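You operate a simulated robot arm through the tools that you are given. There is no shell and no other tool. Be economical: measure what you need, move in short steps, check, and stop when the job is done.

The job below is to be done with a simulated robot arm. You get a single attempt, and the scene is never put back.

## Task
Fill the yellow oiler on PORT 4 till its read-out passes 10 ml.
Fine: one cycle at a time, no cycle more than it takes; stand it back on the silver tray. Set down upright: what you pick out.
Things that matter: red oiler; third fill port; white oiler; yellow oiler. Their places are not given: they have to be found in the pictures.

It is judged by the outcome, as a careful person would: the job done as asked, and still so three seconds after it is handed in. It fails if anything else is knocked over, pushed out of place, dropped, spilled or broken.

## Robot
A 7-joint arm with a two-finger parallel gripper, fixed in place. Base frame: the origin is at the foot of the arm, x ahead of it, y to its left, z up; the work surface is at about z = 820. Readings come in mm, degrees, newtons and seconds.
With the tool pointing down near the work surface it reaches from about 240 to 680 mm from the base axis. Its first joint turns from -66.0 to 66.0 degrees. Payload 2.4 kg.
Tool frame: the origin (TCP) lies between the finger pads and is the grasp point; the fingertips stand 30 mm ahead of it; z points along the fingers, y is the line along which they close. Largest opening 94 mm; finger width 28, thickness 10; the body of the gripper, 50 by 96 mm, starts 55 mm behind the TCP.
Orientation is told as [roll, pitch, yaw] about the base's x, y, z axes, in that order, counted from this pose: with the fingers straight down and closing along the base's y, the tool's x points along the base's -x, its y along +y and its z along -z.

## Interface
- The arm moves only by the tool move_arm. Its argument "deltas" is a list of rows, each an object (a shift or turn left out is 0, a gripper value left out holds the last) with "translation": the shift along the base's x, y, z in m, a list of three; "rot": the turn, a rotation vector about the base's x, y, z in degrees, a list of three. In form: [{"translation": [x, y, z], "rot": [wx, wy, wz]}, ...]. A call has 1 to 10 rows; each row is the pose to reach, as a shift and turn from the pose commanded when the call began. "hand" is the gripper command, from -1 (shut) to 1 (fully open), values between in proportion, set as the call begins (left out, the last holds). A row lasts 0.2 s, in which the tool goes at most 50 mm and 8.6 degrees; a call with a longer step from one row to the next is refused whole, and so is a gripper value outside its range. Where a pose cannot be reached the arm comes as near as it can. A force on the tool above 40 N (or 10 N above the force at the start of the call, whichever is more), or a blocked arm, ends the call early, and 0.2 s more pass. The fingers move at their own pace (about 153 mm/s each) and stop on an object; they squeeze with about 24 N. The grip force told is the motor's: it shows also when the fingers shut on nothing. Time passes only in rows, and 0.2 s behind the last, so rows that repeat a pose let the fingers close. The reply holds the time, the measured pose of the TCP, the force on the tool along the base axes, the opening and the grip force, in the units named above and with some noise, with the torque about the TCP (base axes, N m) and any sound that the robot's microphone picked up.
- Cameras (640 x 400 px; columns grow to the right, rows downward): "scene" is fixed at [25.8, 466.9, 1444]; the picture's right is [-0.85, -0.53, 0.00], its down [-0.30, 0.48, -0.82] and it looks along [0.44, -0.70, -0.57] (base axes); focal length 326 px, centre (320, 200). "wrist" rides on the gripper at [76, 14, -103] in the tool frame; the picture's right is [-0.18, 0.98, 0.00], its down [-0.75, -0.14, -0.64] and it looks along [-0.63, -0.12, 0.77] (tool axes); focal length 243 px, centre (320, 200).
- snapshot(camera): a new picture of that camera. It takes no simulated time.
- point_at(camera, pixels): for up to 12 pixels [column, row] of the newest picture of that camera ("zoom" is the newest enlarged one), the place [x, y, z] in the base frame of the surface seen there, good to about 3 mm. It takes no simulated time.
- enlarge(camera, box): a new picture of the part [left, top, right, bottom] of that camera's present view, enlarged. It takes no simulated time.
- hand_in(): hands the job in; it is judged then, once.

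Go step by step. Measure first, check grasps and placings, and put right what went wrong. The budget is 80 turns and 38 pictures, counting those below and the enlarged ones. Unless the task says otherwise, let go and move clear before handing in, and close with one line.

The tools are called after "Emit:" as name(argument=value, ...) on one line, values as JSON. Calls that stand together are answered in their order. move_arm: Moves the arm, as the interface text tells. Its arguments: {"type":"object","properties":{"deltas":{"type":"array"},"hand":{"type":"number"}},"required":["deltas"]} The other tools are called the same way: snapshot (camera) takes a picture; point_at (camera, pixels) gives the place of the surface under pixels of a picture; enlarge (camera, box) takes an enlarged picture of a part of a camera's view; hand_in () hands the job in.

At the start:

```text
clock: 0.0
position: [410.2, -120.0, 1113.5]
orientation: [0.0, 0.1, 0.1]
force: [0.3, -0.4, -0.3]
torque: [0.03, -0.02, 0.02]
width: 94.4
grasp_force: 0.0
```

scene: 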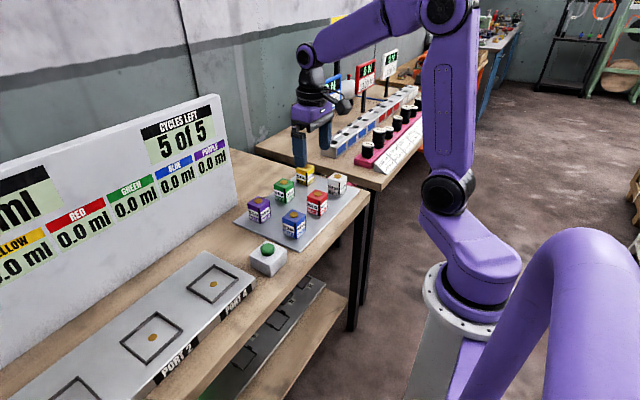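
wrist: 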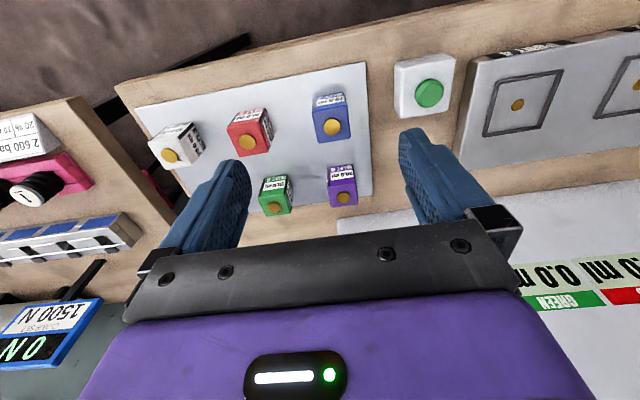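

The scene shows six oilers on a silver tray, a green button near (268,256) and fill ports at lower left. I'll enlarge these to read labels.

Emit:
enlarge(camera="scene", box=[220, 150, 380, 280])

Emit:
enlarge(camera="scene", box=[0, 230, 340, 400])

Emit:
enlarge(camera="scene", box=[0, 90, 240, 290])

```text
3.08 times, centred on (300, 215) of scene
```

zoom: 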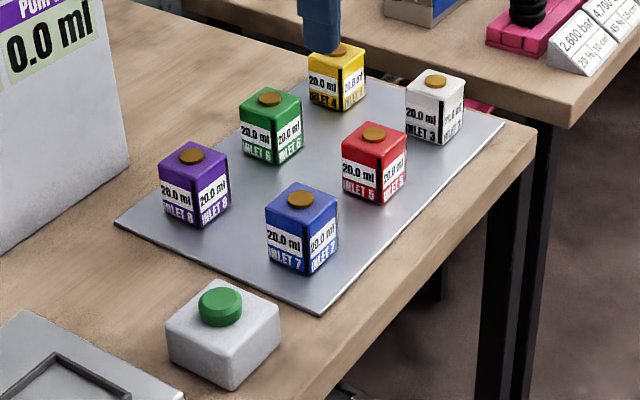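

```text
1.88 times, centred on (170, 315) of scene
```

zoom: 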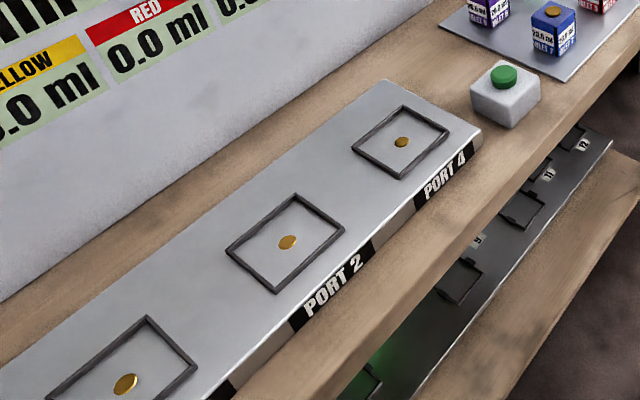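

```text
2.00 times, centred on (120, 190) of scene
```

zoom: 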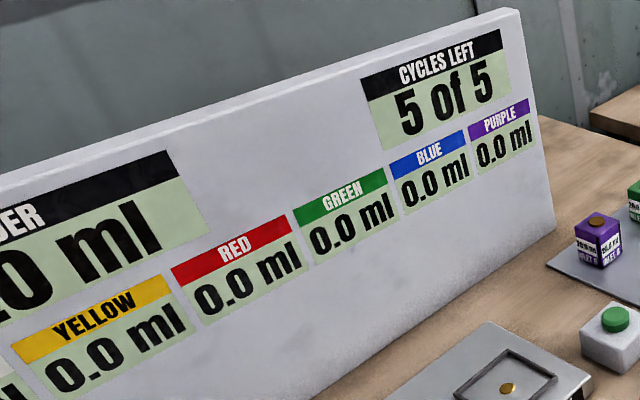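

Port labels "PORT 4" (nearest the button) and "PORT 2" are visible, but the rest is cut off. I'll measure the places of the visible items.

Emit:
point_at(camera="scene", pixels=[[306, 166], [338, 177], [318, 196], [284, 184], [294, 214], [259, 202], [268, 249], [214, 283], [153, 338], [65, 395], [300, 215], [240, 240]])

Emit:
point_at(camera="wrist", pixels=[[170, 156], [247, 143], [332, 127], [274, 208], [344, 198], [430, 92], [517, 105], [637, 85], [240, 170], [300, 100], [560, 50], [408, 100]])

```text
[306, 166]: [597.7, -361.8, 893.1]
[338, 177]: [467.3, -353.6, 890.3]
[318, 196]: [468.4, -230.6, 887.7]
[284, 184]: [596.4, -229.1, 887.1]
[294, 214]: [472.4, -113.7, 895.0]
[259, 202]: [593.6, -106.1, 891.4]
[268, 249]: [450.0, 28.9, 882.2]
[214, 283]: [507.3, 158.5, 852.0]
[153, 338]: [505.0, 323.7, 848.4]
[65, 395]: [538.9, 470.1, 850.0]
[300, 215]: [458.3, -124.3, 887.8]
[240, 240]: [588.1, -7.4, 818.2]
```

```text
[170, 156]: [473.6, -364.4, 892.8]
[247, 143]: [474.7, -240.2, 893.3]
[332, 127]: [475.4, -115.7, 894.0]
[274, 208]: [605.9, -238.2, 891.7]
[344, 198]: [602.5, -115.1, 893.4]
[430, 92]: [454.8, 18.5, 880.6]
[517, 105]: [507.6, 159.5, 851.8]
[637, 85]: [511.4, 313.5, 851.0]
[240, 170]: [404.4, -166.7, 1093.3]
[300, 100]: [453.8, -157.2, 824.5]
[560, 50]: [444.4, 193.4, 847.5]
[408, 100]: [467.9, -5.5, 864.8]
```

Yellow oiler is at about (602,-362), PORT 4 pad at about (507,159). I'll swing the arm over to look at the ports and board from the front.

Emit:
move_arm(deltas=[{"translation": [-0.02, 0.04, 0.01]}, {"translation": [-0.04, 0.08, 0.02]}, {"translation": [-0.06, 0.12, 0.03]}, {"translation": [-0.08, 0.16, 0.04]}, {"translation": [-0.1, 0.2, 0.05]}, {"translation": [-0.11, 0.245, 0.05]}, {"translation": [-0.11, 0.29, 0.05]}, {"translation": [-0.11, 0.335, 0.05]}, {"translation": [-0.11, 0.38, 0.05]}, {"translation": [-0.11, 0.38, 0.05]}], hand=-1)

Emit:
snapshot(camera="wrist")

Emit:
snapshot(camera="scene")

```text
clock: 2.2
position: [300.7, 260.2, 1163.3]
orientation: [0.0, 0.1, -0.2]
force: [0.4, -0.1, 0.0]
torque: [0.03, 0.03, -0.03]
width: 0.0
grasp_force: 23.6
```

```text
32 pictures are left
```

wrist: 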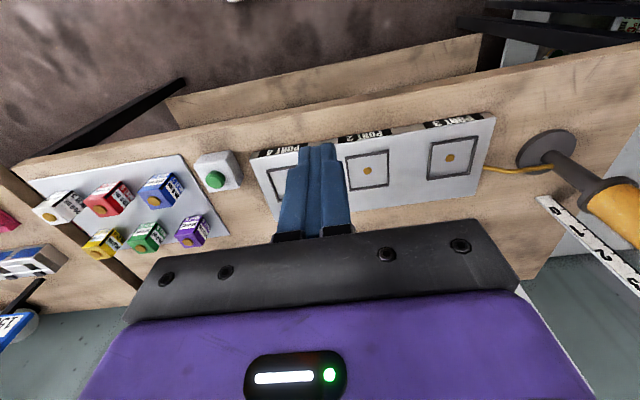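

```text
31 pictures are left
```

scene: 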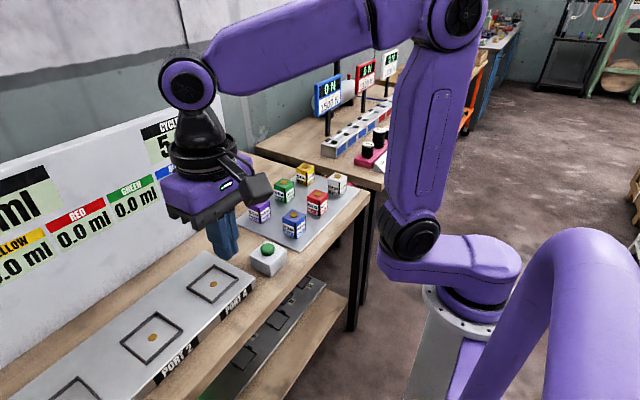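

The ports read 4, 2, 3 from the tray outward, with a cylinder on the right at (600,200). I'll enlarge the labels to be sure.

Emit:
enlarge(camera="wrist", box=[230, 90, 640, 300])

Emit:
enlarge(camera="scene", box=[290, 158, 354, 200])

```text
1.56 times, centred on (435, 195) of wrist
```

zoom: 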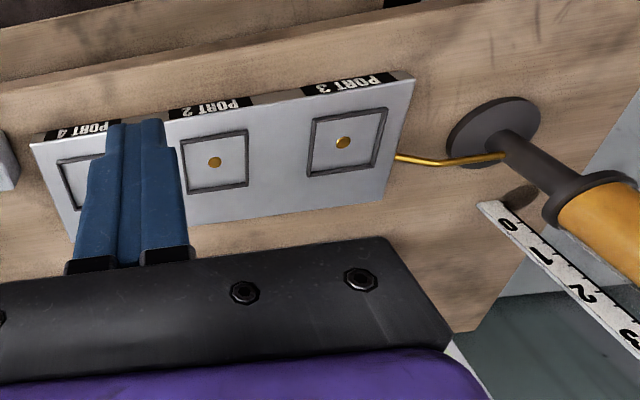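

```text
9.52 times, centred on (322, 179) of scene
```

zoom: 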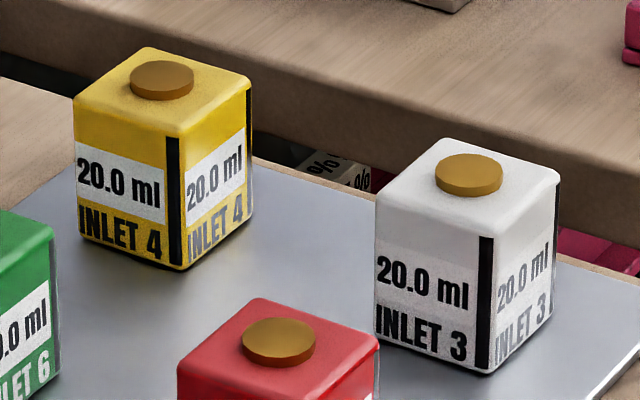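

Yellow reads INLET 4, 20.0 ml capacity. I'll measure its corners and height.

Emit:
point_at(camera="zoom", pixels=[[82, 100], [148, 54], [244, 80], [177, 130], [162, 82], [174, 262], [84, 232], [240, 225], [150, 300], [172, 180], [120, 160], [215, 140]])

Emit:
point_at(camera="wrist", pixels=[[282, 172], [368, 172], [451, 157], [213, 179], [100, 240], [148, 200], [207, 165], [240, 180], [205, 190], [300, 168], [270, 170], [280, 198]])

```text
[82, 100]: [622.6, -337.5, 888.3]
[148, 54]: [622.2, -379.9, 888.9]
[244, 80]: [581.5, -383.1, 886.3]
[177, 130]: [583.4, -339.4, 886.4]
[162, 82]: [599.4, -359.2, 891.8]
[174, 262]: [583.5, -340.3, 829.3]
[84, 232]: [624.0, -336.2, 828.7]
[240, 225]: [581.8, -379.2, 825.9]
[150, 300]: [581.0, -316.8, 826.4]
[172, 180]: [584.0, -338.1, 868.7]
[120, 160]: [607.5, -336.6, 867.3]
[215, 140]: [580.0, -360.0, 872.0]
```

```text
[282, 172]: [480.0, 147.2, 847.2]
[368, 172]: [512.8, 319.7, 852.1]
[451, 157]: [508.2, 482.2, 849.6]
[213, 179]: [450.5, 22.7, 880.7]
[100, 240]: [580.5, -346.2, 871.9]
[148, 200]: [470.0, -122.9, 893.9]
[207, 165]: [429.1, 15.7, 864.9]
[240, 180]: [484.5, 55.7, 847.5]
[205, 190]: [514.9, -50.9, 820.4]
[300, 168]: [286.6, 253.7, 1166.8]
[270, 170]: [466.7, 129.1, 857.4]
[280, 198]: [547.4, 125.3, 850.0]
```

Yellow's box spans x 582–623, y −381…−337, z 826–887, square to the axes. I'll travel high to above it with open fingers.

Emit:
move_arm(deltas=[{"translation": [0.02, -0.045, 0]}, {"translation": [0.04, -0.09, 0]}, {"translation": [0.06, -0.135, 0]}, {"translation": [0.08, -0.18, 0]}, {"translation": [0.1, -0.225, 0]}, {"translation": [0.12, -0.27, 0]}, {"translation": [0.14, -0.315, 0]}, {"translation": [0.16, -0.36, 0]}, {"translation": [0.18, -0.405, 0]}, {"translation": [0.18, -0.405, 0]}], hand=1)

Emit:
move_arm(deltas=[{"translation": [0.015, -0.03, -0.03]}, {"translation": [0.03, -0.06, -0.06]}, {"translation": [0.045, -0.09, -0.09]}, {"translation": [0.06, -0.12, -0.12]}, {"translation": [0.075, -0.15, -0.14]}, {"translation": [0.09, -0.18, -0.16]}, {"translation": [0.105, -0.205, -0.18]}, {"translation": [0.12, -0.2155, -0.203]}, {"translation": [0.12, -0.2155, -0.203]}])

Emit:
snapshot(camera="wrist")

```text
clock: 4.4
position: [479.8, -146.4, 1165.0]
orientation: [0.0, 0.0, 0.0]
force: [-0.1, -0.2, 0.0]
torque: [-0.03, 0.0, 0.01]
width: 93.9
grasp_force: 0.1
```

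```text
clock: 6.4
position: [596.0, -357.8, 960.7]
orientation: [0.0, 0.1, 0.0]
force: [-0.6, 0.4, 0.5]
torque: [0.0, -0.01, -0.04]
width: 94.1
grasp_force: 0.1
out of reach, approached as far as the arm can: row 8, 9
```

```text
28 pictures are left
```

wrist: 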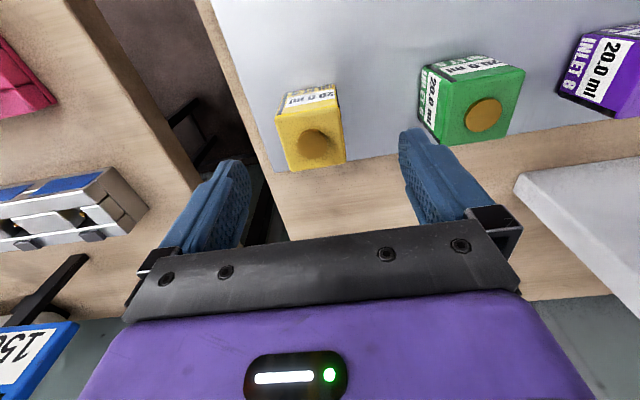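

The vertical tool stops just short (596,-358), so I'll tilt 12° outward (about the closing axis, which keeps the oiler upright) and go down part-way to check.

Emit:
move_arm(deltas=[{"translation": [0, 0, 0], "rot": [0, -6, 0]}, {"translation": [0.002, 0.001, 0], "rot": [0, -12, 0]}, {"translation": [0.002, 0.001, -0.02], "rot": [0, -12, 0]}, {"translation": [0.002, 0.001, -0.03], "rot": [0, -12, 0]}, {"translation": [0.002, 0.001, -0.03], "rot": [0, -12, 0]}])

Emit:
snapshot(camera="wrist")

```text
clock: 7.6
position: [598.9, -357.0, 929.9]
orientation: [0.1, -12.0, 0.0]
force: [-0.5, -0.8, 0.3]
torque: [0.02, 0.02, 0.01]
width: 94.1
grasp_force: 0.1
```

```text
27 pictures are left
```

wrist: 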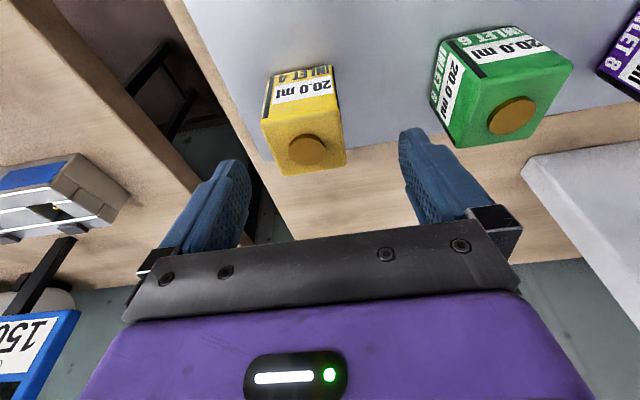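

Reachable now. I'll check the yellow cap position with the wrist camera and descend.

Emit:
point_at(camera="wrist", pixels=[[308, 151], [264, 128], [340, 115], [347, 160], [284, 172], [278, 70], [330, 68]])

Emit:
move_arm(deltas=[{"translation": [0.0035, -0.003, -0.01]}, {"translation": [0.0035, -0.003, -0.03]}, {"translation": [0.0035, -0.003, -0.045]}, {"translation": [0.0035, -0.003, -0.055]}, {"translation": [0.0035, -0.003, -0.062]}, {"translation": [0.0035, -0.003, -0.062]}])

```text
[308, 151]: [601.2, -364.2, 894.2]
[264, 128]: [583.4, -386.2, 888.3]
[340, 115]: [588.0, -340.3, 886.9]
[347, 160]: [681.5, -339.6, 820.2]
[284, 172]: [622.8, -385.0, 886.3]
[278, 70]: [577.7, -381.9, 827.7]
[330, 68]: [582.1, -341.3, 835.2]
```

```text
clock: 9.0
position: [600.5, -359.6, 868.3]
orientation: [0.0, -12.0, 0.0]
force: [-0.3, 0.4, -0.2]
torque: [-0.02, 0.01, -0.04]
width: 93.8
grasp_force: 0.1
```

At (600.5,-359.6,868), the box is between the fingers; shift 2 mm in y and close.

Emit:
move_arm(deltas=[{"translation": [0.001, -0.002, -0.001]}])

Emit:
move_arm(deltas=[{}, {}, {}, {}], hand=-1)

Emit:
move_arm(deltas=[{"translation": [0, 0, 0.01]}, {"translation": [0, 0, 0.02]}, {"translation": [-0.005, 0, 0.05]}, {"translation": [-0.02, 0, 0.085]}, {"translation": [-0.04, 0, 0.12]}, {"translation": [-0.04, 0, 0.12]}])

Emit:
snapshot(camera="wrist")

Emit:
snapshot(camera="scene")

```text
clock: 9.4
position: [601.4, -361.1, 867.7]
orientation: [0.0, -12.0, 0.0]
force: [0.9, 0.6, -0.8]
torque: [0.04, -0.01, 0.02]
width: 94.0
grasp_force: 0.0
```

```text
clock: 10.4
position: [601.3, -360.9, 866.9]
orientation: [0.0, -12.0, 0.1]
force: [0.2, -1.3, 2.2]
torque: [0.04, -0.05, -0.05]
width: 53.8
grasp_force: 24.4
```

```text
clock: 11.8
position: [561.9, -361.3, 986.7]
orientation: [0.0, -11.9, 0.1]
force: [0.7, -0.8, -1.7]
torque: [-0.01, 0.01, 0.01]
width: 54.0
grasp_force: 24.1
```

```text
26 pictures are left
```

wrist: 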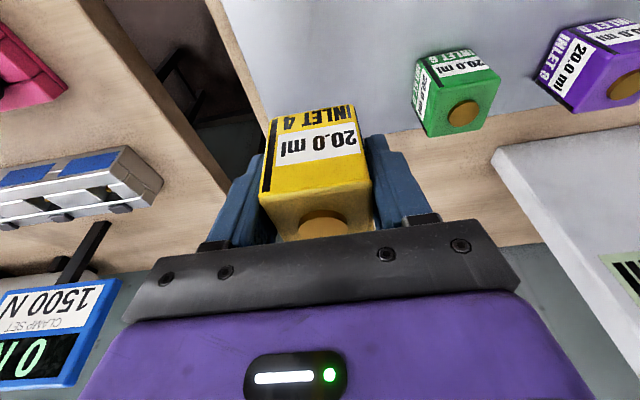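

```text
25 pictures are left
```

scene: 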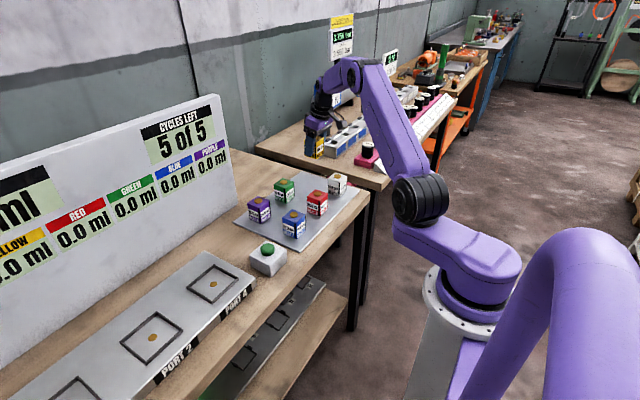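

Held firmly (width 54, upright). Now carry it over to PORT 4 at height.

Emit:
move_arm(deltas=[{"translation": [-0.01, 0.03, 0.0]}, {"translation": [-0.02, 0.07, 0.0]}, {"translation": [-0.03, 0.11, 0.0]}, {"translation": [-0.04, 0.15, 0.0]}, {"translation": [-0.05, 0.19, 0.0]}, {"translation": [-0.055, 0.23, 0.0]}, {"translation": [-0.055, 0.27, 0.0]}, {"translation": [-0.055, 0.31, 0.0]}, {"translation": [-0.055, 0.35, 0.0]}, {"translation": [-0.055, 0.39, 0.0]}])

Emit:
move_arm(deltas=[{"translation": [0, 0.03, 0.0]}, {"translation": [0, 0.06, 0.0]}, {"translation": [0, 0.09, 0.0]}, {"translation": [0, 0.115, 0.0]}, {"translation": [0, 0.13, 0.0]}, {"translation": [0, 0.13, -0.02]}, {"translation": [0, 0.13, -0.03]}, {"translation": [0, 0.13, -0.03]}])

Emit:
snapshot(camera="scene")

Emit:
snapshot(camera="wrist")

```text
clock: 14.0
position: [505.8, 30.1, 986.6]
orientation: [0.0, -12.0, 0.0]
force: [-0.5, 0.1, -1.5]
torque: [0.02, 0.0, -0.01]
width: 54.0
grasp_force: 24.5
```

```text
clock: 15.8
position: [507.5, 157.7, 958.3]
orientation: [0.1, -12.0, -0.1]
force: [1.0, -0.8, -1.9]
torque: [0.03, -0.01, -0.01]
width: 54.2
grasp_force: 24.2
```

```text
24 pictures are left
```

scene: 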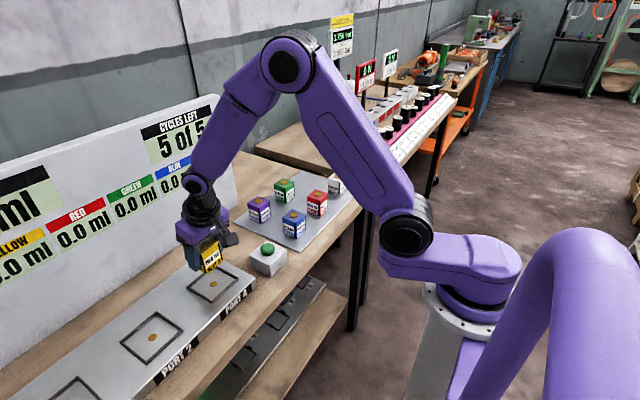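

```text
23 pictures are left
```

wrist: 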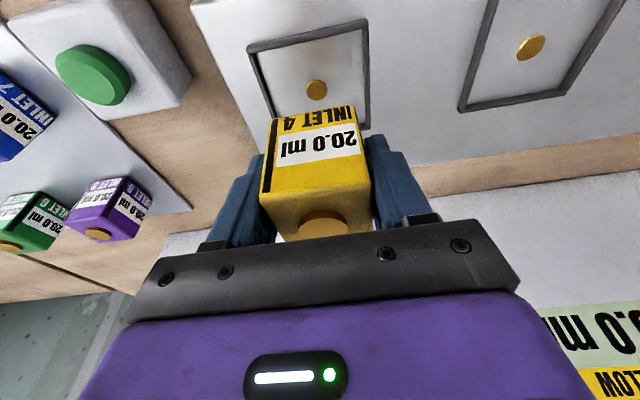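

The box hovers above PORT 4. I'll measure the frame corners, the contact, and the held box's edges.

Emit:
point_at(camera="wrist", pixels=[[248, 50], [366, 23], [256, 58], [360, 33], [316, 90], [268, 130], [355, 110], [265, 205], [371, 185], [323, 222], [273, 121], [366, 80]])

Emit:
enlarge(camera="scene", box=[160, 220, 270, 320])

```text
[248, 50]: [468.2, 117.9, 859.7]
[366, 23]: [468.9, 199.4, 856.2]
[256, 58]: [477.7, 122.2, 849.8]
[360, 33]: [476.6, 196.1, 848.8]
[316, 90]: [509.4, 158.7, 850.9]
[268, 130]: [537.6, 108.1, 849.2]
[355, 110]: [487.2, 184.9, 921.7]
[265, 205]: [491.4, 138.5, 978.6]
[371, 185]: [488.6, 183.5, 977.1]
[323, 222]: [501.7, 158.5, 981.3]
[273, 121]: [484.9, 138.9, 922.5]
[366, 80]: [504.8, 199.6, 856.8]
```

```text
4.00 times, centred on (215, 270) of scene
```

zoom: 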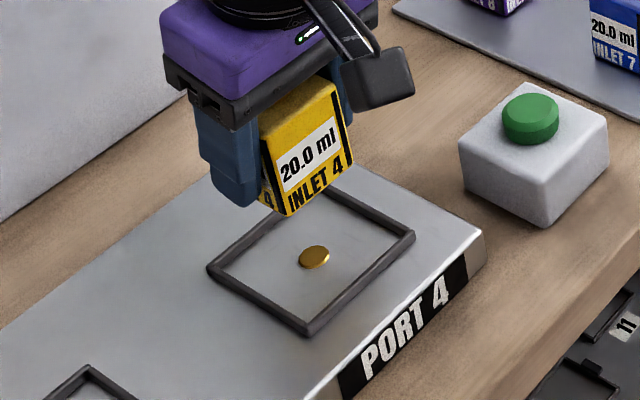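

Frame inner area is about 75 mm centred at (509,159), floor z≈850. I'll descend with a small correction, ending slowly.

Emit:
move_arm(deltas=[{"translation": [0.001, 0.001, -0.02]}, {"translation": [0.001, 0.001, -0.04]}, {"translation": [0.001, 0.001, -0.055]}, {"translation": [0.001, 0.001, -0.062]}, {"translation": [0.001, 0.001, -0.062]}])

Emit:
enlarge(camera="scene", box=[160, 220, 270, 320])

```text
clock: 17.0
position: [508.0, 159.6, 896.7]
orientation: [0.0, -11.9, 0.0]
force: [-0.4, 0.0, -1.3]
torque: [0.02, 0.01, 0.01]
width: 53.8
grasp_force: 23.8
```

```text
4.00 times, centred on (215, 270) of scene
```

zoom: 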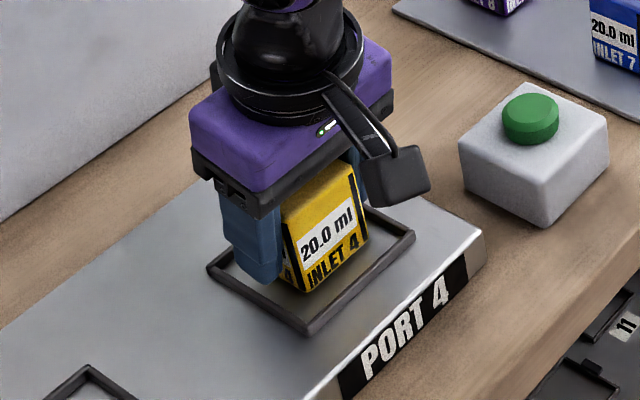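

No contact yet; it is inside the frame. Lower in small steps watching force.

Emit:
move_arm(deltas=[{"translation": [0, 0, -0.001]}, {"translation": [0, 0, -0.002]}, {"translation": [0, 0, -0.003]}, {"translation": [0, 0, -0.004]}])

Emit:
move_arm(deltas=[{"translation": [0, 0, -0.001]}, {"translation": [0, 0, -0.001]}])

```text
clock: 18.0
position: [508.0, 159.3, 893.4]
orientation: [0.0, -12.0, 0.0]
force: [0.0, -0.8, 1.2]
torque: [0.02, -0.03, -0.02]
width: 53.8
grasp_force: 24.2
```

```text
clock: 18.6
position: [507.1, 159.7, 891.6]
orientation: [0.0, -12.2, 0.0]
force: [-5.7, -1.4, 17.6]
torque: [0.02, 0.1, 0.01]
width: 54.2
grasp_force: 23.3
```

Contact at z≈892.5 (17.6 N). Relax 1 mm, then open a little.

Emit:
move_arm(deltas=[{"translation": [0, 0, 0.001]}, {"translation": [0, 0, 0.001]}])

Emit:
move_arm(deltas=[{}, {}, {}], hand=0.3)

Emit:
enlarge(camera="scene", box=[160, 220, 270, 320])

```text
clock: 19.2
position: [507.5, 160.9, 891.5]
orientation: [0.0, -12.0, 0.0]
force: [-0.6, -0.3, 6.2]
torque: [-0.03, -0.19, -0.01]
width: 54.1
grasp_force: 24.1
```

```text
clock: 20.0
position: [508.2, 159.5, 890.4]
orientation: [0.0, -12.0, 0.0]
force: [0.3, 0.7, -0.3]
torque: [-0.02, -0.01, -0.02]
width: 61.0
grasp_force: 0.1
```

```text
4.00 times, centred on (215, 270) of scene
```

zoom: 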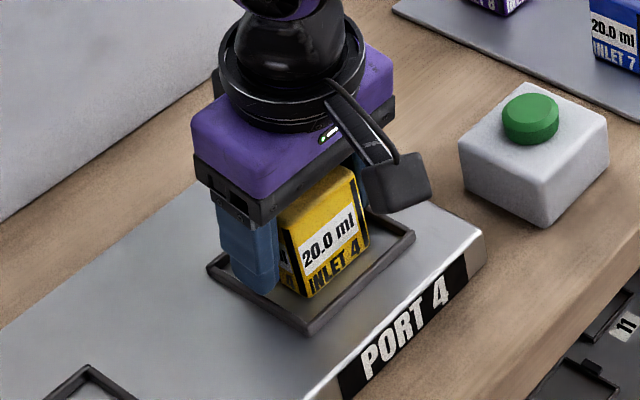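

Released and standing upright. Lift clear, then move above the green button with shut fingers, vertical.

Emit:
move_arm(deltas=[{"translation": [-0.002, 0, 0.02]}, {"translation": [-0.006, 0, 0.05]}, {"translation": [-0.012, 0, 0.09]}, {"translation": [-0.012, 0, 0.12]}, {"translation": [-0.02, -0.04, 0.12], "rot": [0, 4, 0]}, {"translation": [-0.035, -0.08, 0.12], "rot": [0, 8, 0]}, {"translation": [-0.05, -0.11, 0.11], "rot": [0, 12, 0]}, {"translation": [-0.055, -0.1365, 0.09], "rot": [0, 12, 0]}, {"translation": [-0.055, -0.1365, 0.07], "rot": [0, 12, 0]}, {"translation": [-0.055, -0.1365, 0.06], "rot": [0, 12, 0]}])

Emit:
move_arm(deltas=[{}, {}, {}], hand=-1)

Emit:
snapshot(camera="wrist")

Emit:
snapshot(camera="scene")

```text
clock: 22.2
position: [452.3, 22.7, 950.7]
orientation: [0.1, 0.0, -0.1]
force: [-0.1, 0.0, 0.2]
torque: [0.02, -0.02, 0.01]
width: 61.2
grasp_force: 0.0
```

```text
clock: 23.0
position: [454.6, 23.3, 952.0]
orientation: [0.0, -0.1, 0.0]
force: [-0.1, 0.4, 0.0]
torque: [-0.03, 0.02, -0.03]
width: 0.0
grasp_force: 24.1
```

```text
19 pictures are left
```

wrist: 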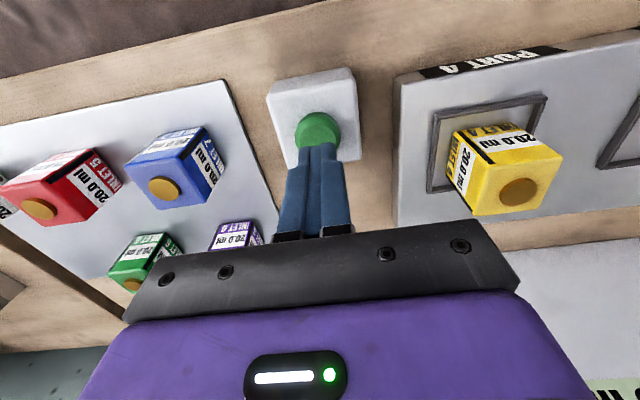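

```text
18 pictures are left
```

scene: 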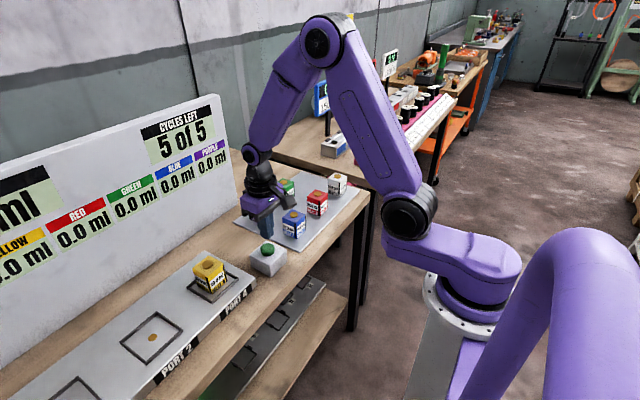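

The yellow oiler stands in PORT 4 and the board is fully readable from the scene camera. I'll check button position.

Emit:
point_at(camera="wrist", pixels=[[318, 118], [296, 130], [340, 130], [285, 100]])

Emit:
point_at(camera="scene", pixels=[[268, 248], [262, 247], [274, 248], [268, 243], [268, 253]])

```text
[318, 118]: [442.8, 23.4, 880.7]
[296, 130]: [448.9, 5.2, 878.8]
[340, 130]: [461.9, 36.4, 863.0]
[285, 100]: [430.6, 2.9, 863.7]
```

```text
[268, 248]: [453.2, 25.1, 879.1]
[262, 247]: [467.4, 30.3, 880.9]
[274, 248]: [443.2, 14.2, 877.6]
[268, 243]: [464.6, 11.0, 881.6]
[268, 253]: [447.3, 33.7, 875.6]
```

Button top is at (453,21,881). I'll press down gently to about 4 mm depth and read the force/sound.

Emit:
move_arm(deltas=[{"translation": [0, -0.001, -0.02]}, {"translation": [0, -0.001, -0.035]}, {"translation": [0, -0.001, -0.039]}, {"translation": [0, -0.001, -0.042]}, {"translation": [0, -0.001, -0.044]}])

```text
clock: 24.2
position: [453.1, 21.9, 908.1]
orientation: [0.0, -0.1, -0.1]
force: [-0.2, -0.8, 2.3]
torque: [-0.06, 0.03, -0.03]
width: 0.2
grasp_force: 24.2
heard: click
```

A click was heard: one cycle started. Raise off the button and read the board.

Emit:
move_arm(deltas=[{"translation": [0, 0, 0.02]}, {"translation": [0, 0, 0.044]}, {}, {"translation": [0, 0, 0.044]}, {"translation": [0, 0, 0.044]}, {"translation": [0, 0, 0.044]}, {"translation": [0, 0, 0.044]}])

Emit:
enlarge(camera="scene", box=[0, 90, 300, 300])

```text
clock: 25.8
position: [451.8, 23.0, 952.0]
orientation: [0.0, 0.1, -0.1]
force: [0.1, -0.2, 0.3]
torque: [0.0, 0.02, 0.04]
width: 0.0
grasp_force: 24.1
```

```text
1.90 times, centred on (150, 195) of scene
```

zoom: 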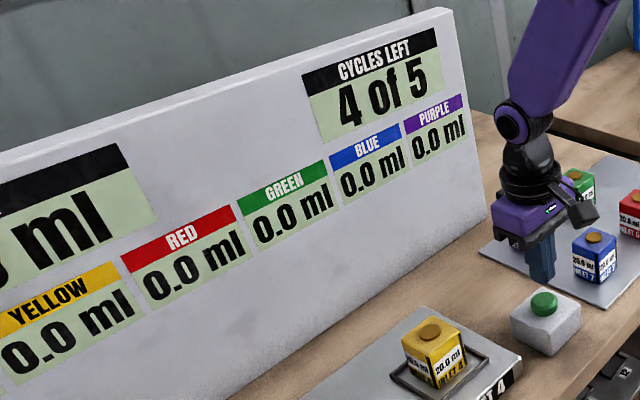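

My last call held a stray zero row that dipped back toward the button. No second click was heard and the board shows 4 of 5, so only one cycle has counted. YELLOW still reads 0.0, so I'll wait for the cycle to run.

Emit:
move_arm(deltas=[{}, {}, {}, {}, {}, {}, {}, {}, {}, {}])

Emit:
enlarge(camera="scene", box=[0, 90, 300, 300])

```text
clock: 28.0
position: [453.6, 23.4, 951.3]
orientation: [0.0, 0.0, 0.0]
force: [0.2, 0.3, 0.5]
torque: [0.0, 0.01, -0.01]
width: 0.0
grasp_force: 23.1
```

```text
1.90 times, centred on (150, 195) of scene
```

zoom: 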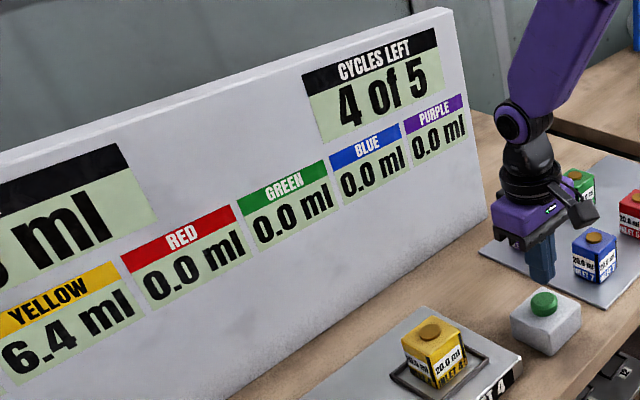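

YELLOW reads 6.4 ml after one cycle. I'll wait a little more to see whether it has settled before deciding on another.

Emit:
move_arm(deltas=[{}, {}, {}, {}, {}, {}, {}, {}, {}, {}])

Emit:
enlarge(camera="scene", box=[0, 90, 300, 300])

```text
clock: 30.2
position: [453.0, 23.0, 951.5]
orientation: [0.0, 0.0, 0.0]
force: [-0.8, -0.6, 0.6]
torque: [-0.02, -0.01, 0.04]
width: 0.0
grasp_force: 24.3
```

```text
1.90 times, centred on (150, 195) of scene
```

zoom: 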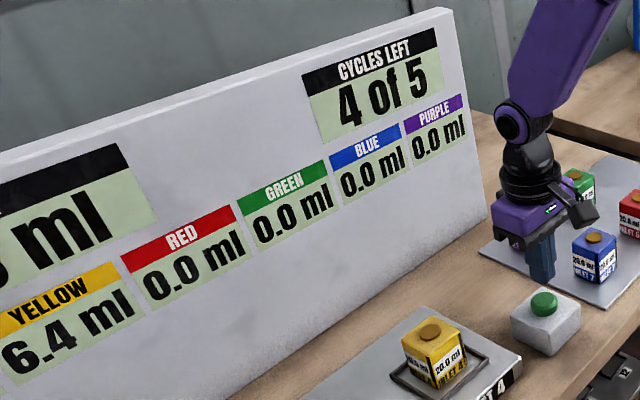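

Settled at 6.4 ml, so a second cycle is needed. Press once more the same way.

Emit:
move_arm(deltas=[{"translation": [0, -0.001, -0.02]}, {"translation": [0, -0.001, -0.035]}, {"translation": [0, -0.001, -0.039]}, {"translation": [0, -0.001, -0.042]}, {"translation": [0, -0.001, -0.044]}])

Emit:
move_arm(deltas=[{"translation": [0, 0, 0.03]}, {"translation": [0, 0, 0.06]}, {"translation": [0, 0, 0.06]}, {"translation": [0, 0, 0.06]}, {"translation": [0, 0, 0.06]}, {"translation": [0, 0, 0.06]}, {"translation": [0, 0, 0.06]}, {"translation": [0, 0, 0.06]}, {"translation": [0, 0, 0.06]}, {"translation": [0, 0, 0.06]}])

Emit:
move_arm(deltas=[{}, {}, {}, {}, {}, {}, {}, {}, {}, {}])

Emit:
enlarge(camera="scene", box=[0, 90, 300, 300])

```text
clock: 31.4
position: [452.7, 21.1, 907.2]
orientation: [0.0, 0.0, 0.0]
force: [-0.7, 0.6, 2.6]
torque: [0.04, 0.03, 0.01]
width: 0.0
grasp_force: 23.5
heard: click
```

```text
clock: 33.6
position: [451.9, 21.0, 968.1]
orientation: [0.1, 0.0, 0.0]
force: [-0.1, -0.6, 0.3]
torque: [-0.03, 0.02, -0.01]
width: 0.0
grasp_force: 23.9
```

```text
clock: 35.8
position: [453.6, 21.7, 966.9]
orientation: [-0.2, 0.1, 0.0]
force: [0.6, -1.0, -1.0]
torque: [0.0, 0.01, 0.02]
width: 0.0
grasp_force: 24.2
```

```text
1.90 times, centred on (150, 195) of scene
```

zoom: 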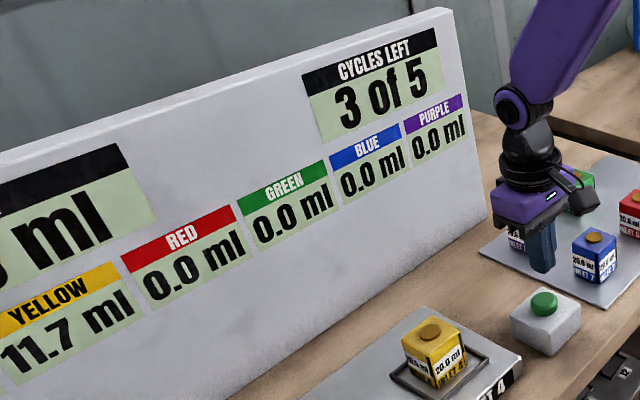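

YELLOW reads 11.7 ml (>10) with two cycles used. Now go back above the oiler with the same tilt and fingers open.

Emit:
move_arm(deltas=[{"translation": [0, 0, 0.035]}, {"translation": [0.005, 0.03, 0.043], "rot": [0, -4, 0]}, {"translation": [0.01, 0.065, 0.043], "rot": [0, -8, 0]}, {"translation": [0.02, 0.1, 0.043], "rot": [0, -12, 0]}, {"translation": [0.04, 0.1375, 0.043], "rot": [0, -12, 0]}, {"translation": [0.044, 0.1375, 0.033], "rot": [0, -12, 0]}, {"translation": [0.044, 0.1375, 0.033], "rot": [0, -12, 0]}], hand=0.5)

Emit:
snapshot(camera="wrist")

```text
clock: 37.4
position: [496.8, 158.7, 1000.5]
orientation: [0.0, -12.0, 0.0]
force: [0.3, -0.2, -0.7]
torque: [0.01, 0.02, -0.02]
width: 70.6
grasp_force: 0.0
```

```text
13 pictures are left
```

wrist: 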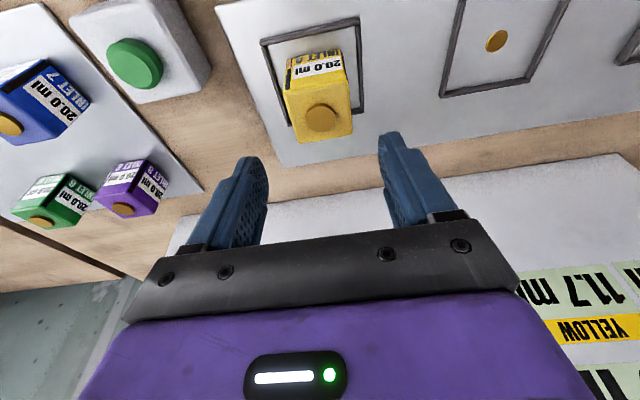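

Emit:
point_at(camera="wrist", pixels=[[322, 117], [288, 92], [345, 80], [352, 130], [298, 138], [322, 105]])

Emit:
move_arm(deltas=[{"translation": [0.003, 0.0005, -0.015]}, {"translation": [0.006, 0.0005, -0.035]}, {"translation": [0.011, 0.0005, -0.045]}])

```text
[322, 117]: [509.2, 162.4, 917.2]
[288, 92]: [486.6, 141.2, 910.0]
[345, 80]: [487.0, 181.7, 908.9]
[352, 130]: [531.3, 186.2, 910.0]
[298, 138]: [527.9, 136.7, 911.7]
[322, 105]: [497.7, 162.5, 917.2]
```

```text
clock: 38.2
position: [508.8, 159.6, 955.9]
orientation: [-0.1, -12.0, -0.1]
force: [-0.7, 0.3, 0.8]
torque: [0.01, 0.01, 0.02]
width: 70.5
grasp_force: 0.0
```

The latest cap readings put the oiler at about (509,161), between the fingers. Descend and grip.

Emit:
move_arm(deltas=[{"translation": [0, 0.001, -0.02]}, {"translation": [0, 0.001, -0.04]}, {"translation": [0, 0.001, -0.055]}, {"translation": [0, 0.001, -0.0625]}, {"translation": [0, 0.001, -0.0625]}])

Emit:
move_arm(deltas=[{}, {}, {}, {}], hand=-1)

Emit:
move_arm(deltas=[{"translation": [0, 0, 0.01]}, {"translation": [0, 0, 0.03]}, {"translation": [0, 0, 0.06]}, {"translation": [0, 0, 0.095]}, {"translation": [0, 0, 0.095]}])

Emit:
snapshot(camera="scene")

```text
clock: 39.4
position: [507.8, 160.0, 891.8]
orientation: [0.0, -12.0, 0.0]
force: [0.6, -0.8, -0.2]
torque: [-0.02, -0.03, 0.02]
width: 70.7
grasp_force: 0.1
```

```text
clock: 40.4
position: [508.8, 160.7, 892.4]
orientation: [0.1, -11.9, -0.1]
force: [-0.9, -0.2, -0.5]
torque: [-0.03, -0.02, 0.0]
width: 54.0
grasp_force: 24.4
```

```text
clock: 41.6
position: [507.2, 160.9, 987.8]
orientation: [0.0, -11.9, 0.0]
force: [0.2, 1.6, -2.0]
torque: [0.0, -0.01, -0.01]
width: 54.1
grasp_force: 23.9
```

```text
12 pictures are left
```

scene: 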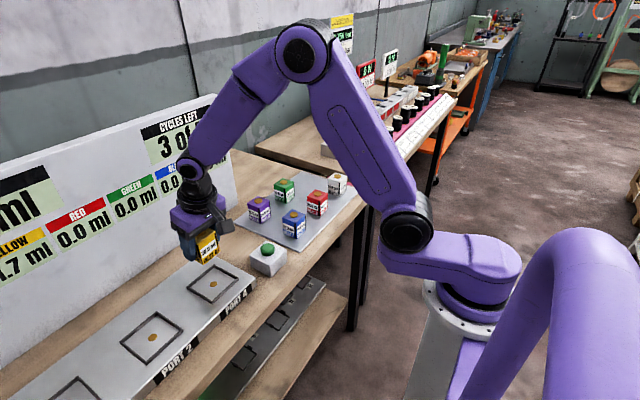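

Held and lifted. Carry it back to its original spot over the tray.

Emit:
move_arm(deltas=[{"translation": [0, -0.03, 0.0]}, {"translation": [0, -0.07, 0.0]}, {"translation": [0, -0.11, 0.0]}, {"translation": [0, -0.15, 0.0]}, {"translation": [0, -0.19, 0.0]}, {"translation": [0, -0.23, 0.0]}, {"translation": [0, -0.27, 0.0]}, {"translation": [0, -0.31, 0.0]}, {"translation": [0, -0.35, 0.0]}, {"translation": [0.01, -0.39, 0.0]}])

Emit:
move_arm(deltas=[{"translation": [0.01, -0.035, 0.0]}, {"translation": [0.02, -0.07, 0.0]}, {"translation": [0.03, -0.105, 0.0]}, {"translation": [0.045, -0.131, 0.0]}, {"translation": [0.06, -0.131, -0.02]}, {"translation": [0.075, -0.131, -0.05]}, {"translation": [0.083, -0.131, -0.08]}, {"translation": [0.083, -0.131, -0.1]}, {"translation": [0.083, -0.131, -0.11]}, {"translation": [0.083, -0.131, -0.11]}])

Emit:
snapshot(camera="wrist")

Emit:
enlarge(camera="scene", box=[260, 120, 370, 210])

```text
clock: 43.8
position: [517.1, -230.1, 987.2]
orientation: [-0.1, -12.0, -0.1]
force: [0.7, 0.1, -0.7]
torque: [0.01, 0.01, -0.03]
width: 54.1
grasp_force: 24.3
```

```text
clock: 46.0
position: [600.9, -360.4, 877.7]
orientation: [-0.1, -12.1, 0.0]
force: [0.1, 0.9, -1.5]
torque: [0.01, -0.02, 0.03]
width: 54.4
grasp_force: 24.4
```

```text
11 pictures are left
```

wrist: 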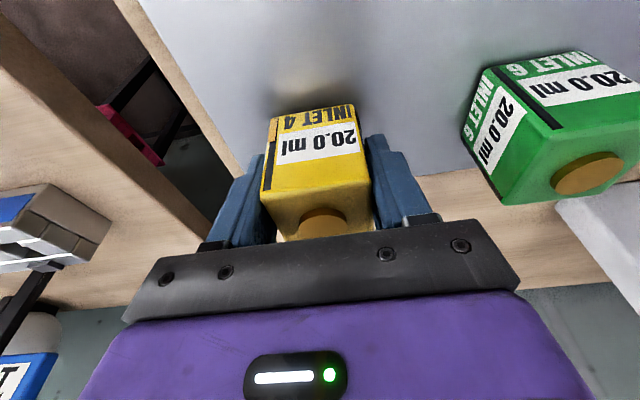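

```text
4.44 times, centred on (315, 165) of scene
```

zoom: 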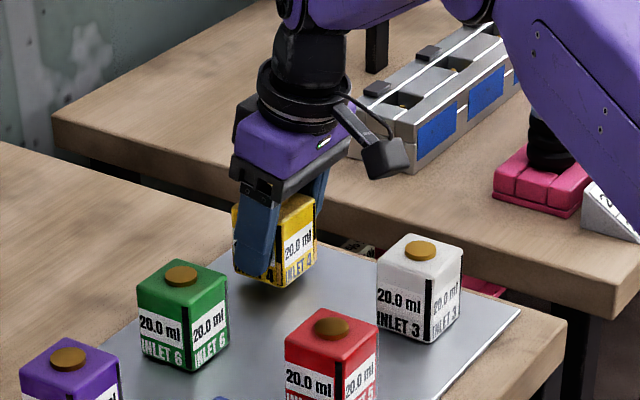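

It hovers about 10 mm over its old spot on the tray. Lower slowly to contact near z≈867.

Emit:
move_arm(deltas=[{"translation": [0, 0, -0.003]}, {"translation": [0, 0, -0.006]}, {"translation": [0, 0, -0.0075]}, {"translation": [0, 0, -0.009]}, {"translation": [0, 0, -0.009]}])

```text
clock: 47.2
position: [600.2, -362.1, 869.2]
orientation: [0.0, -12.0, 0.1]
force: [0.2, 0.5, 0.6]
torque: [0.05, -0.03, 0.02]
width: 54.0
grasp_force: 24.0
```

Emit:
move_arm(deltas=[{"translation": [0, 0, -0.0005]}, {"translation": [0, 0, -0.001]}, {"translation": [0, 0, -0.001]}])

```text
clock: 48.0
position: [601.3, -360.5, 870.2]
orientation: [-0.1, -12.1, 0.0]
force: [-4.0, 1.8, 10.6]
torque: [0.11, 0.23, 0.03]
width: 54.2
grasp_force: 24.0
```

Contact with 10 N: it is down on the tray. Open and check.

Emit:
move_arm(deltas=[{}, {}, {}], hand=0.5)

Emit:
move_arm(deltas=[{"translation": [0, 0, 0.02]}, {"translation": [-0.004, 0, 0.05]}, {"translation": [-0.015, 0, 0.09]}, {"translation": [-0.03, 0, 0.13]}, {"translation": [-0.06, 0.03, 0.16]}, {"translation": [-0.09, 0.06, 0.18]}, {"translation": [-0.12, 0.1, 0.18]}, {"translation": [-0.15, 0.14, 0.18]}, {"translation": [-0.15, 0.14, 0.18]}])

Emit:
snapshot(camera="scene")

Emit:
enlarge(camera="scene", box=[220, 140, 370, 270])

```text
clock: 48.8
position: [600.9, -360.1, 867.8]
orientation: [0.0, -11.9, 0.0]
force: [0.3, 0.3, 0.7]
torque: [0.03, 0.0, 0.0]
width: 70.6
grasp_force: 0.0
```

```text
refused: row 5 steps farther than a row can; nothing moved
```

```text
9 pictures are left
```

scene: 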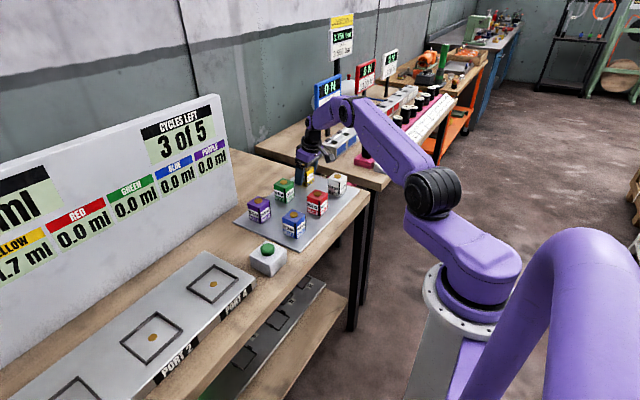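

```text
3.08 times, centred on (295, 205) of scene
```

zoom: 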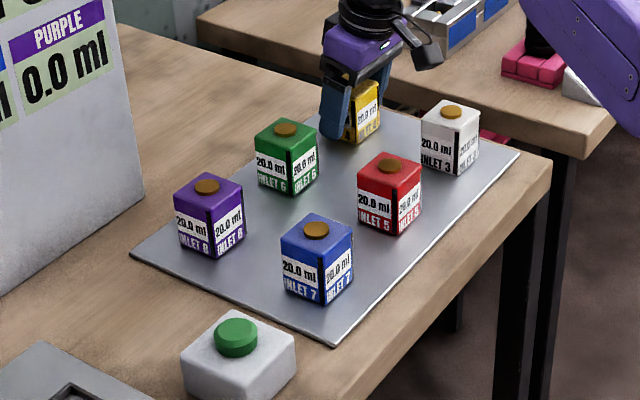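

The retreat was refused because one row's step was too long; nothing moved and the oiler is released. Retry with shorter steps.

Emit:
move_arm(deltas=[{"translation": [0, 0, 0.02]}, {"translation": [-0.004, 0, 0.05]}, {"translation": [-0.012, 0, 0.09]}, {"translation": [-0.024, 0, 0.13]}, {"translation": [-0.044, 0.02, 0.16]}, {"translation": [-0.065, 0.045, 0.18]}, {"translation": [-0.09, 0.07, 0.18]}, {"translation": [-0.12, 0.1, 0.18]}, {"translation": [-0.15, 0.13, 0.18]}, {"translation": [-0.15, 0.13, 0.18]}])

Emit:
enlarge(camera="scene", box=[220, 140, 370, 270])

Emit:
enlarge(camera="scene", box=[0, 90, 300, 300])

```text
clock: 51.0
position: [450.6, -231.0, 1048.2]
orientation: [0.0, -12.1, -0.1]
force: [0.2, -0.4, 0.4]
torque: [0.02, 0.0, 0.0]
width: 70.2
grasp_force: 0.1
```

```text
3.08 times, centred on (295, 205) of scene
```

zoom: 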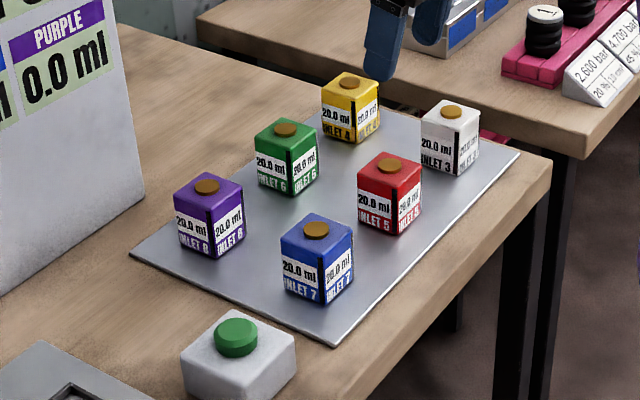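

```text
1.90 times, centred on (150, 195) of scene
```

zoom: 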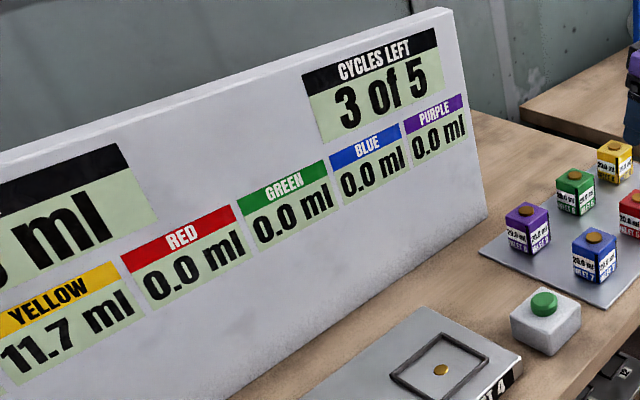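

The yellow oiler stands upright in its old place on the silver tray. The board reads 11.7 ml with 3 of 5 cycles left, nothing else has moved, and the arm is clear, so I'll hand in.

Emit:
hand_in()

```text
The job is handed in.
```

The yellow oiler was filled on PORT 4 to 11.7 ml in two cycles (6.4 ml after the first) and is back upright on the silver tray.
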